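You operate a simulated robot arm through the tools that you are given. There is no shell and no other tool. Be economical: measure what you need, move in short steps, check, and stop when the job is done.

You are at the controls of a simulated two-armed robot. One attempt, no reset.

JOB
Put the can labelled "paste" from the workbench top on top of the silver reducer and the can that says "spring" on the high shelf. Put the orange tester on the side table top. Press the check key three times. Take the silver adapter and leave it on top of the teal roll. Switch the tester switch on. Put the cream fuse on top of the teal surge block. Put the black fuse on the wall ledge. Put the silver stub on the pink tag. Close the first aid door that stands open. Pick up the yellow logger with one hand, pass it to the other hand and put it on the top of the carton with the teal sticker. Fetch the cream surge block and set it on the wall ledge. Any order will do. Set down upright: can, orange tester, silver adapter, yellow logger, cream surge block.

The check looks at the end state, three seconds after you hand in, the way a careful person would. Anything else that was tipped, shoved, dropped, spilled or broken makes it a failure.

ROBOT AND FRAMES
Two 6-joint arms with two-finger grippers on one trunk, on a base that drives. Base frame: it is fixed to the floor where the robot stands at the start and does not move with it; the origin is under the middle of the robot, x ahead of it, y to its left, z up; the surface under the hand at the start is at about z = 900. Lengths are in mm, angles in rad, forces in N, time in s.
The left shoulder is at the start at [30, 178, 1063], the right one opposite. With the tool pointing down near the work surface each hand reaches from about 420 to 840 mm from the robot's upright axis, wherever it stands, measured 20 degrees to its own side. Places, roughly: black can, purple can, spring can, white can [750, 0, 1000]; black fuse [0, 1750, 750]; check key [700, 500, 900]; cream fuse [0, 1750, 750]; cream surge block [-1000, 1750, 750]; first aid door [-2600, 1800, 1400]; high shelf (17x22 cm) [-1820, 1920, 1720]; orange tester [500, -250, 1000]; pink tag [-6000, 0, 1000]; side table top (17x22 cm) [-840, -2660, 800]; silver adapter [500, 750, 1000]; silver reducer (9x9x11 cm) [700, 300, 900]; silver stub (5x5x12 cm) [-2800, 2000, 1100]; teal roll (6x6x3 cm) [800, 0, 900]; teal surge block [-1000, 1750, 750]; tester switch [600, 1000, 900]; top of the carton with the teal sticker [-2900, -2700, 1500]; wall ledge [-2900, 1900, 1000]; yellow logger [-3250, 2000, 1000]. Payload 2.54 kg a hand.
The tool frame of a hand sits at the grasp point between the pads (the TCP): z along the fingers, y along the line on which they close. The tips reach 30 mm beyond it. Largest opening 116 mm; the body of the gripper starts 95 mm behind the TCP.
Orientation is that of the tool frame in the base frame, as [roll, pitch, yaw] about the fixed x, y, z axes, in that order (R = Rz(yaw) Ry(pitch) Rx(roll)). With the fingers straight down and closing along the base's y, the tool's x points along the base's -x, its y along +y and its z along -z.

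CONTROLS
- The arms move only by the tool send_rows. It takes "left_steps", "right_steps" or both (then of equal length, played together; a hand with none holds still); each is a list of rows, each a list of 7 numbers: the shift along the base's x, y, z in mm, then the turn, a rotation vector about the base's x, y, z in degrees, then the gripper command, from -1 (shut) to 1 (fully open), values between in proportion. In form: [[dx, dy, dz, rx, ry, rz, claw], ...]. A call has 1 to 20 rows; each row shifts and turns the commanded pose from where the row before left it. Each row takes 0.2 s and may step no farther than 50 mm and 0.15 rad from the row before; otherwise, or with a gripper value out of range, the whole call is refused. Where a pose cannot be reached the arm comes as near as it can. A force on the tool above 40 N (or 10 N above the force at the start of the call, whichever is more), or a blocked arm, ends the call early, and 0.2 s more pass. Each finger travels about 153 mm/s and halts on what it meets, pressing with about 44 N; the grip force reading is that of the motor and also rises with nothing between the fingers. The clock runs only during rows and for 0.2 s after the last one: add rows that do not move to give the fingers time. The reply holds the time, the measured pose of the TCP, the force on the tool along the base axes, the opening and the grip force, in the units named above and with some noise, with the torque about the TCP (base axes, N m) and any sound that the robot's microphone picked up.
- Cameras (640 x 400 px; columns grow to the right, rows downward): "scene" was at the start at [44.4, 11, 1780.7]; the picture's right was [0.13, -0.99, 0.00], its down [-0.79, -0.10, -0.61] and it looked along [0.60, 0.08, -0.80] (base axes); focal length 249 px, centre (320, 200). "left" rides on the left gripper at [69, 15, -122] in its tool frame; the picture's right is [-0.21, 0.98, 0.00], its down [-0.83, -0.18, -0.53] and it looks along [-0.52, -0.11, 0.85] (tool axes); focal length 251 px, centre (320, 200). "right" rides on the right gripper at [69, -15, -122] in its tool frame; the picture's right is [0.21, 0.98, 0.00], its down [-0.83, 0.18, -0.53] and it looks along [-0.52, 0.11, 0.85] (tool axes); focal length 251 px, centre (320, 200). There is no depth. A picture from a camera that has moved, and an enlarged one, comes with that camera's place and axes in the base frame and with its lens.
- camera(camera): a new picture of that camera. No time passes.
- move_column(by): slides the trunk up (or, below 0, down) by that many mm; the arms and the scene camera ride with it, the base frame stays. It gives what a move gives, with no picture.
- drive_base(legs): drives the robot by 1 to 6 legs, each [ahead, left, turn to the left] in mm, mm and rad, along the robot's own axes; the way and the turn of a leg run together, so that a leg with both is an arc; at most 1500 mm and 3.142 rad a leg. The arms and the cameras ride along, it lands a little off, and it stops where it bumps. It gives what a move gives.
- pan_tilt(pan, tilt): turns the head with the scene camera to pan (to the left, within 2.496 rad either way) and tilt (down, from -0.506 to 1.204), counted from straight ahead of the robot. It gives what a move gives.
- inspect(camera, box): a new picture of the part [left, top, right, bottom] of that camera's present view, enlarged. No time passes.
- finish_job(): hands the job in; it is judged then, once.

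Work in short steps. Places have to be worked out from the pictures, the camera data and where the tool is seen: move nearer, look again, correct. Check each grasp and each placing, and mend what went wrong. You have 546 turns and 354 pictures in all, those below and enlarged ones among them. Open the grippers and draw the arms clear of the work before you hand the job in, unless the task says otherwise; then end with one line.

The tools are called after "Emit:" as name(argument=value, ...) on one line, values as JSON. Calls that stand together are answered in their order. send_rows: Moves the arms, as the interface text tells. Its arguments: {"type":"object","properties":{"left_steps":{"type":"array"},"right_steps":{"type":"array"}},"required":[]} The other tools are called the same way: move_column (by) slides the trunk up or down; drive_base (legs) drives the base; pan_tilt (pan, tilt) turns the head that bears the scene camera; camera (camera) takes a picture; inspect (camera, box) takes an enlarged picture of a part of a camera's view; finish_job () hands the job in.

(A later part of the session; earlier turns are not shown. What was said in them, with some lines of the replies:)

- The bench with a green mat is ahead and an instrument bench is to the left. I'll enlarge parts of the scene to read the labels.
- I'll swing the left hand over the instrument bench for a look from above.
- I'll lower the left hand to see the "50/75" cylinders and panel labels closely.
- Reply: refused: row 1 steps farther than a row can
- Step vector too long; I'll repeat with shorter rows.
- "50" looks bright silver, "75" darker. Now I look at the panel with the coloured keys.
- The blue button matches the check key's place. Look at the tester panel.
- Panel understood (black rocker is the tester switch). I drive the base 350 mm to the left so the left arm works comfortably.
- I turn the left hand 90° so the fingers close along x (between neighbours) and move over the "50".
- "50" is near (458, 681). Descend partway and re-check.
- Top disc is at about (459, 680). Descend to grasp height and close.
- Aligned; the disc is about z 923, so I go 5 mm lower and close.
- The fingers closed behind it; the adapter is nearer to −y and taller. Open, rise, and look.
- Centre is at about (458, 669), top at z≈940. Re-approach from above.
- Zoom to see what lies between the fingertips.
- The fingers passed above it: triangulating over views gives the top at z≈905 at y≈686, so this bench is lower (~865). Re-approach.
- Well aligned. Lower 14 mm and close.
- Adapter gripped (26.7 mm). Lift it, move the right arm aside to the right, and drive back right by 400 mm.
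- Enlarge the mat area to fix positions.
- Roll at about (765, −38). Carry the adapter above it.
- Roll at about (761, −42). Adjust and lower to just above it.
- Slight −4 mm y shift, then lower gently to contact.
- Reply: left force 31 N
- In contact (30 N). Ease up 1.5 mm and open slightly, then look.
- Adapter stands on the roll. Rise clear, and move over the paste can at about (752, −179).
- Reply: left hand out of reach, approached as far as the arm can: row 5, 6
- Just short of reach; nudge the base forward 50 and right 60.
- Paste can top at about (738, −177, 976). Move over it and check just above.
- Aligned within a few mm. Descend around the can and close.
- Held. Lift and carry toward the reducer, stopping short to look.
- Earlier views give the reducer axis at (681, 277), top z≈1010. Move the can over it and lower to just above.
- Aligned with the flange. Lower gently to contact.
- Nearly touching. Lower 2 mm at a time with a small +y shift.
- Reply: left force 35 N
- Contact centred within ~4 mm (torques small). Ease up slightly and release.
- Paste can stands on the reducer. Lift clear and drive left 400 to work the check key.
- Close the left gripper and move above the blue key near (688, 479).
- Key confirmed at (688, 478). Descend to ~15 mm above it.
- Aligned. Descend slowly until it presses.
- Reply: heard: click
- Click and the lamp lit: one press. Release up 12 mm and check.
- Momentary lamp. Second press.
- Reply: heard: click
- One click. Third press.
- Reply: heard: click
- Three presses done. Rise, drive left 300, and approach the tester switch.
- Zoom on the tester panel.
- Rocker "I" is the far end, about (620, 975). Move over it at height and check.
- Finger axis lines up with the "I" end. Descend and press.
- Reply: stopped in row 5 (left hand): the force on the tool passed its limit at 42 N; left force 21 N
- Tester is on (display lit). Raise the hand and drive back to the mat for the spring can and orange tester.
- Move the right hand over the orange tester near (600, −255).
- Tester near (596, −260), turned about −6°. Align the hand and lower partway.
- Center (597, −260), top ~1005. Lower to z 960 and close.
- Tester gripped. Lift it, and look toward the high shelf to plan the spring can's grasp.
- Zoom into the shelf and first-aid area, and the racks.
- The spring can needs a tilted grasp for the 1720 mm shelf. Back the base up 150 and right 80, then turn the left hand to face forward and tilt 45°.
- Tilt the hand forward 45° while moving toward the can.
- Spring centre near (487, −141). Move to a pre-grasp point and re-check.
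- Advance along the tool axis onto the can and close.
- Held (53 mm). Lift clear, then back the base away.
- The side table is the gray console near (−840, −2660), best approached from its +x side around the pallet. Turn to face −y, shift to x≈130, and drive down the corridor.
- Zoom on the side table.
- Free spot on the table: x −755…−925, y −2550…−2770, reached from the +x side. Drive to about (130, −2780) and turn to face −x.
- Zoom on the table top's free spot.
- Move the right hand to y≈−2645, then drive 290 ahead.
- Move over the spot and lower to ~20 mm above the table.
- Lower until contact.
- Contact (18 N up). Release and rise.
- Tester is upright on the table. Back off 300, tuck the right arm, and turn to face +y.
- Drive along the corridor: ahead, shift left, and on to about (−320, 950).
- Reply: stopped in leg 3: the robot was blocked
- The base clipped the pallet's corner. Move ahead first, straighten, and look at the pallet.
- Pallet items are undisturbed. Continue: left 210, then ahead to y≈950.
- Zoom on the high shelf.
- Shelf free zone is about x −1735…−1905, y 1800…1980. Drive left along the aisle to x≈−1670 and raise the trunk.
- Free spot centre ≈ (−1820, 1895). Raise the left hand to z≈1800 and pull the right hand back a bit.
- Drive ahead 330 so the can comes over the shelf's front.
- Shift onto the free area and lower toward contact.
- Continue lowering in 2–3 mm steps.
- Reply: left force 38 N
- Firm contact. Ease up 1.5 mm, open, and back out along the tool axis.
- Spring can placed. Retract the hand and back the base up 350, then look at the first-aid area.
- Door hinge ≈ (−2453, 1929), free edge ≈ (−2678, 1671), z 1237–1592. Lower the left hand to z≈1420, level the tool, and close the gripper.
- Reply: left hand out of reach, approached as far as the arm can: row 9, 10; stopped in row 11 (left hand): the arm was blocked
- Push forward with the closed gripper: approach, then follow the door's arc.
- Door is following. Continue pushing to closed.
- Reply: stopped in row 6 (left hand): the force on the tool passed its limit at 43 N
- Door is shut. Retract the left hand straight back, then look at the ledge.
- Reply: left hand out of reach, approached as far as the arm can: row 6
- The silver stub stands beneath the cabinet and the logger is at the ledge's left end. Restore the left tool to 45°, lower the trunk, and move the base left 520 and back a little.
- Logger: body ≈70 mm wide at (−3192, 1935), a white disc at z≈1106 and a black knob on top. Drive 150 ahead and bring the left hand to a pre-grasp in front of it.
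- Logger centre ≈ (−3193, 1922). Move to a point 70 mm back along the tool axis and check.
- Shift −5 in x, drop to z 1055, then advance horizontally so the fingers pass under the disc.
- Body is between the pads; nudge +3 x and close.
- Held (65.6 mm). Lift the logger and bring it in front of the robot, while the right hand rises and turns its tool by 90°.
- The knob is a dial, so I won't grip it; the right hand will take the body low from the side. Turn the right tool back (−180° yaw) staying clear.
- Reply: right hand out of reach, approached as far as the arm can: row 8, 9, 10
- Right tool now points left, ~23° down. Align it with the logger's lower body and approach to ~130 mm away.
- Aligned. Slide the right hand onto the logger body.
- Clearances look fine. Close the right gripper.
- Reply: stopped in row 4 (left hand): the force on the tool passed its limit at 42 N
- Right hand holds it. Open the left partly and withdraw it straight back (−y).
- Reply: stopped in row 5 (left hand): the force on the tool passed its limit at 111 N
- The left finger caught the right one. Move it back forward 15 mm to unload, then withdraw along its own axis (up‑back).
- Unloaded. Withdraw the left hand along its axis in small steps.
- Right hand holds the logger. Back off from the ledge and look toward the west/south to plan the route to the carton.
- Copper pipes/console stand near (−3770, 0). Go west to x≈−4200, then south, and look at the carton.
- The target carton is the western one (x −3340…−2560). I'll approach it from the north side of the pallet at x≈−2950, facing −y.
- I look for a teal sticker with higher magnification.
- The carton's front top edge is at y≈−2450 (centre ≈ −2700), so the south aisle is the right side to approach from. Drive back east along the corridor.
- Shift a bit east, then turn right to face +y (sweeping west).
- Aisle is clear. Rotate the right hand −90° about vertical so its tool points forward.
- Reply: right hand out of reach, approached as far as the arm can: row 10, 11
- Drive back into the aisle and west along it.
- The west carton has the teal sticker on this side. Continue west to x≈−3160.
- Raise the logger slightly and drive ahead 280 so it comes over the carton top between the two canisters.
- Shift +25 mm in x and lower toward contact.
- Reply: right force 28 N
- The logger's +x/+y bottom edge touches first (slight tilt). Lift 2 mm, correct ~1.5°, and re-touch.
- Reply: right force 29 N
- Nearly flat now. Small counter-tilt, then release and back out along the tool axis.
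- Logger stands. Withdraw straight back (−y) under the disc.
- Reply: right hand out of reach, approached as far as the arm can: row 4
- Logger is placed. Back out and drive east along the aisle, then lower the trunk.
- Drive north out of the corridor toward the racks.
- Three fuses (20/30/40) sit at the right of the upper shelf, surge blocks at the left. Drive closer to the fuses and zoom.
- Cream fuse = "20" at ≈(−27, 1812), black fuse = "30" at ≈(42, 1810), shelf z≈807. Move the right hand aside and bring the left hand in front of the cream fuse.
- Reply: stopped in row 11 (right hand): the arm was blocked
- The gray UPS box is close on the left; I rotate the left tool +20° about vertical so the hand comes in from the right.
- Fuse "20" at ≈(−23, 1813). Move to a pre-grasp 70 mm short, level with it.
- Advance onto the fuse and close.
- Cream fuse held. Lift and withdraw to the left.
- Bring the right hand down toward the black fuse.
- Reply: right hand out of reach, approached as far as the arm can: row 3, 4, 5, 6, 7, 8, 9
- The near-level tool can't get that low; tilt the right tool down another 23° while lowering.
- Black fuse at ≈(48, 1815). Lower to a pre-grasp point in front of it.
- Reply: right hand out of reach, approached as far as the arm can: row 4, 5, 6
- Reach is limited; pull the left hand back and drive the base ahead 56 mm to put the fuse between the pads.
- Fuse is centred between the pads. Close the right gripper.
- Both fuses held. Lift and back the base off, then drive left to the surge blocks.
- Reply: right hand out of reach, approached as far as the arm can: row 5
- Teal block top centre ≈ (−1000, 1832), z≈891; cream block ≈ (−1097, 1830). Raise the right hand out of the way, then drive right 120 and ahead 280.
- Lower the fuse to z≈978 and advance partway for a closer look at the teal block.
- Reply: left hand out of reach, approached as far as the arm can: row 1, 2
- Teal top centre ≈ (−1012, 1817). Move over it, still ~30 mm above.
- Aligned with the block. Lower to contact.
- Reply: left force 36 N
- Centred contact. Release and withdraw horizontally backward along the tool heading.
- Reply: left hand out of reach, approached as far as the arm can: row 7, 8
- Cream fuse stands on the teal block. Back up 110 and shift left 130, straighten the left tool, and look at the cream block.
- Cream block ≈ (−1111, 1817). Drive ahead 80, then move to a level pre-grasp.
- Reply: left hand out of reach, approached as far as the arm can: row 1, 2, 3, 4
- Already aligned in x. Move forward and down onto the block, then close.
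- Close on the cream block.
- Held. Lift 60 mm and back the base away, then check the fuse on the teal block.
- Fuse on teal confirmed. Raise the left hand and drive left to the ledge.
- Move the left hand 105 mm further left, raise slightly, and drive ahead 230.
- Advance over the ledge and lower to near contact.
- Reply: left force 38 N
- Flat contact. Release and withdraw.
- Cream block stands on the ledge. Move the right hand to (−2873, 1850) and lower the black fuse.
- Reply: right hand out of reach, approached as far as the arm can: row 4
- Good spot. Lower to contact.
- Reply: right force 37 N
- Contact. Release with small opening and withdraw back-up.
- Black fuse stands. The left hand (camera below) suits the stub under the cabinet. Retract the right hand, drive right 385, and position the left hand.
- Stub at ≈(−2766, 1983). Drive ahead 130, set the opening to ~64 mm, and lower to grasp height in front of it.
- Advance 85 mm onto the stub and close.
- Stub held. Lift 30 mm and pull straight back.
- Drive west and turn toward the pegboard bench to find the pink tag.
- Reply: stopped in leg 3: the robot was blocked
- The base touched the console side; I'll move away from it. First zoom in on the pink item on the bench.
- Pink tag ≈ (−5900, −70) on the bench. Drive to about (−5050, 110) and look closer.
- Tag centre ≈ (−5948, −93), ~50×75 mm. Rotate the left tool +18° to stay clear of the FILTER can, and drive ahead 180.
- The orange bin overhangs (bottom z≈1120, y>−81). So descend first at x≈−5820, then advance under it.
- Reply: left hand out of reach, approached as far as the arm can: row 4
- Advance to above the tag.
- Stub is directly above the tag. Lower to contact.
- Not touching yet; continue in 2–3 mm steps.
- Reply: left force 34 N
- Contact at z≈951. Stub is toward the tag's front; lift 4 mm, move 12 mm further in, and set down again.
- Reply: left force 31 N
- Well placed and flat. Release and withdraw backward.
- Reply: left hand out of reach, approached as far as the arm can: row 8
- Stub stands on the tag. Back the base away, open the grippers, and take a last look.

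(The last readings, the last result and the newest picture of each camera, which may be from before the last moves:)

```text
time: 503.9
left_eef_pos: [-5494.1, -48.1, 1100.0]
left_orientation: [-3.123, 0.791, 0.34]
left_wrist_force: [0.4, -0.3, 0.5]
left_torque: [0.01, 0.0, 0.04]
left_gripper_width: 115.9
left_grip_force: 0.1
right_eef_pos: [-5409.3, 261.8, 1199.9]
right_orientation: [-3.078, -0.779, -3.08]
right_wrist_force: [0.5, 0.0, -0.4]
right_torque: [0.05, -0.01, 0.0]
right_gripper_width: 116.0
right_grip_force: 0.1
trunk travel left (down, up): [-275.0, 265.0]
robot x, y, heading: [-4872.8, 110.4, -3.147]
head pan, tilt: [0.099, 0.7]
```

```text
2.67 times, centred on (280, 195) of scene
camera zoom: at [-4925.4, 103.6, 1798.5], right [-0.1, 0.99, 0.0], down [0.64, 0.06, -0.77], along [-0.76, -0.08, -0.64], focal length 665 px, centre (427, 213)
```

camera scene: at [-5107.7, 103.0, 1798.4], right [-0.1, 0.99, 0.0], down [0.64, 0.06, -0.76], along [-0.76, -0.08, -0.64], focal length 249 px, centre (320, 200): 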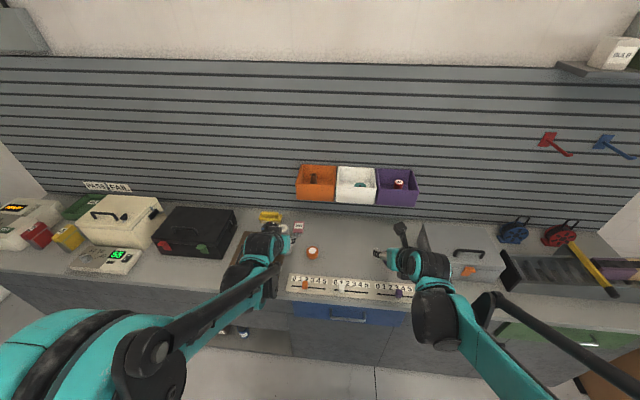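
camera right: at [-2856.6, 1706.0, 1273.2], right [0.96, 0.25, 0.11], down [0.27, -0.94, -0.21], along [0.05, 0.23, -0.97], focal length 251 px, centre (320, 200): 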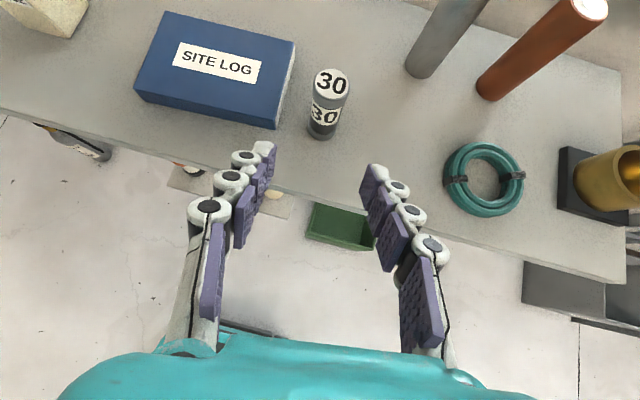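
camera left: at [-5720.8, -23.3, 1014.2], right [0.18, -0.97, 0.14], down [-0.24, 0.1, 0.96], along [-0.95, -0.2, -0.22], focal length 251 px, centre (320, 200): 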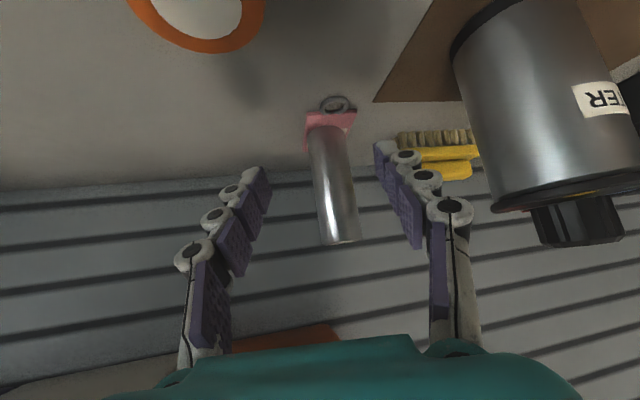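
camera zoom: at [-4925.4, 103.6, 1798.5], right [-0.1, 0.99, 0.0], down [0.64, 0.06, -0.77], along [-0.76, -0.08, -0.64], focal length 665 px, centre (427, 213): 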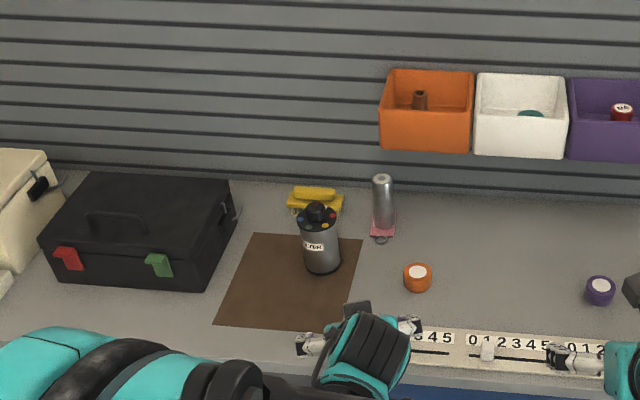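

Stub stands on the pink tag. One last glance at the carton and wall before handing in.

Emit:
pan_tilt(pan=2.3, tilt=0.3)

Emit:
camera(camera="scene")

Emit:
pan_tilt(pan=-2.4, tilt=0.3)

Emit:
camera(camera="scene")

```text
time: 506.0
left_eef_pos: [-5494.8, -49.0, 1099.9]
left_orientation: [-3.123, 0.792, 0.339]
left_wrist_force: [-1.0, 0.4, -0.3]
left_torque: [0.01, -0.02, -0.01]
left_gripper_width: 116.0
left_grip_force: 0.0
right_eef_pos: [-5411.6, 261.3, 1199.9]
right_orientation: [-3.078, -0.78, -3.079]
right_wrist_force: [-0.3, -0.8, 0.4]
right_torque: [0.0, -0.01, -0.03]
right_gripper_width: 116.1
right_grip_force: 0.1
trunk travel left (down, up): [-275.0, 265.0]
robot x, y, heading: [-4869.0, 108.3, -3.141]
head pan, tilt: [2.3, 0.3]
```

```text
130 pictures are left
camera scene: at [-4780.7, 42.4, 1834.5], right [-0.75, -0.67, 0.0], down [-0.2, 0.22, -0.96], along [0.64, -0.71, -0.3], focal length 249 px, centre (320, 200)
```

scene: 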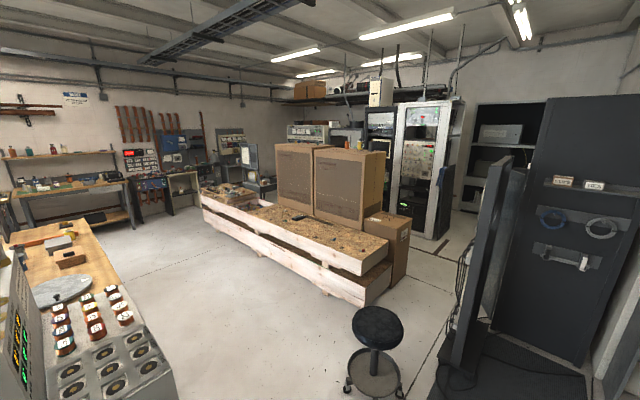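

```text
time: 509.7
left_eef_pos: [-5494.9, -47.9, 1099.0]
left_orientation: [-3.123, 0.79, 0.34]
left_wrist_force: [-0.1, 0.4, 0.0]
left_torque: [-0.03, -0.02, 0.03]
left_gripper_width: 116.2
left_grip_force: 0.1
right_eef_pos: [-5410.9, 261.3, 1198.6]
right_orientation: [-3.078, -0.779, -3.081]
right_wrist_force: [-0.8, -0.2, 0.2]
right_torque: [0.02, 0.04, -0.02]
right_gripper_width: 116.0
right_grip_force: 0.0
trunk travel left (down, up): [-275.0, 265.0]
robot x, y, heading: [-4870.4, 110.0, -3.142]
head pan, tilt: [-2.4, 0.3]
```

```text
129 pictures are left
camera scene: at [-4774.1, 175.1, 1834.5], right [0.68, -0.74, 0.0], down [-0.22, -0.2, -0.96], along [0.7, 0.65, -0.3], focal length 249 px, centre (320, 200)
```

scene: 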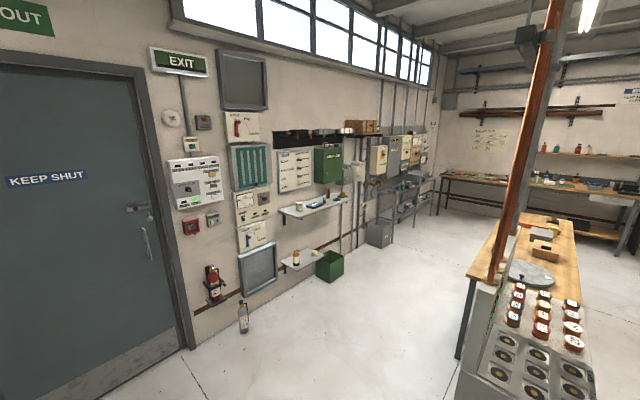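

Everything is in place and the door is closed; both grippers are open and clear. Handing in.

Emit:
finish_job()

```text
The job is handed in.
```

I finished every item on the list and handed the job in. Twice while driving, the base bumped something (the pallet, then the control console), and I saw nothing moved or knocked over in the pictures afterwards.
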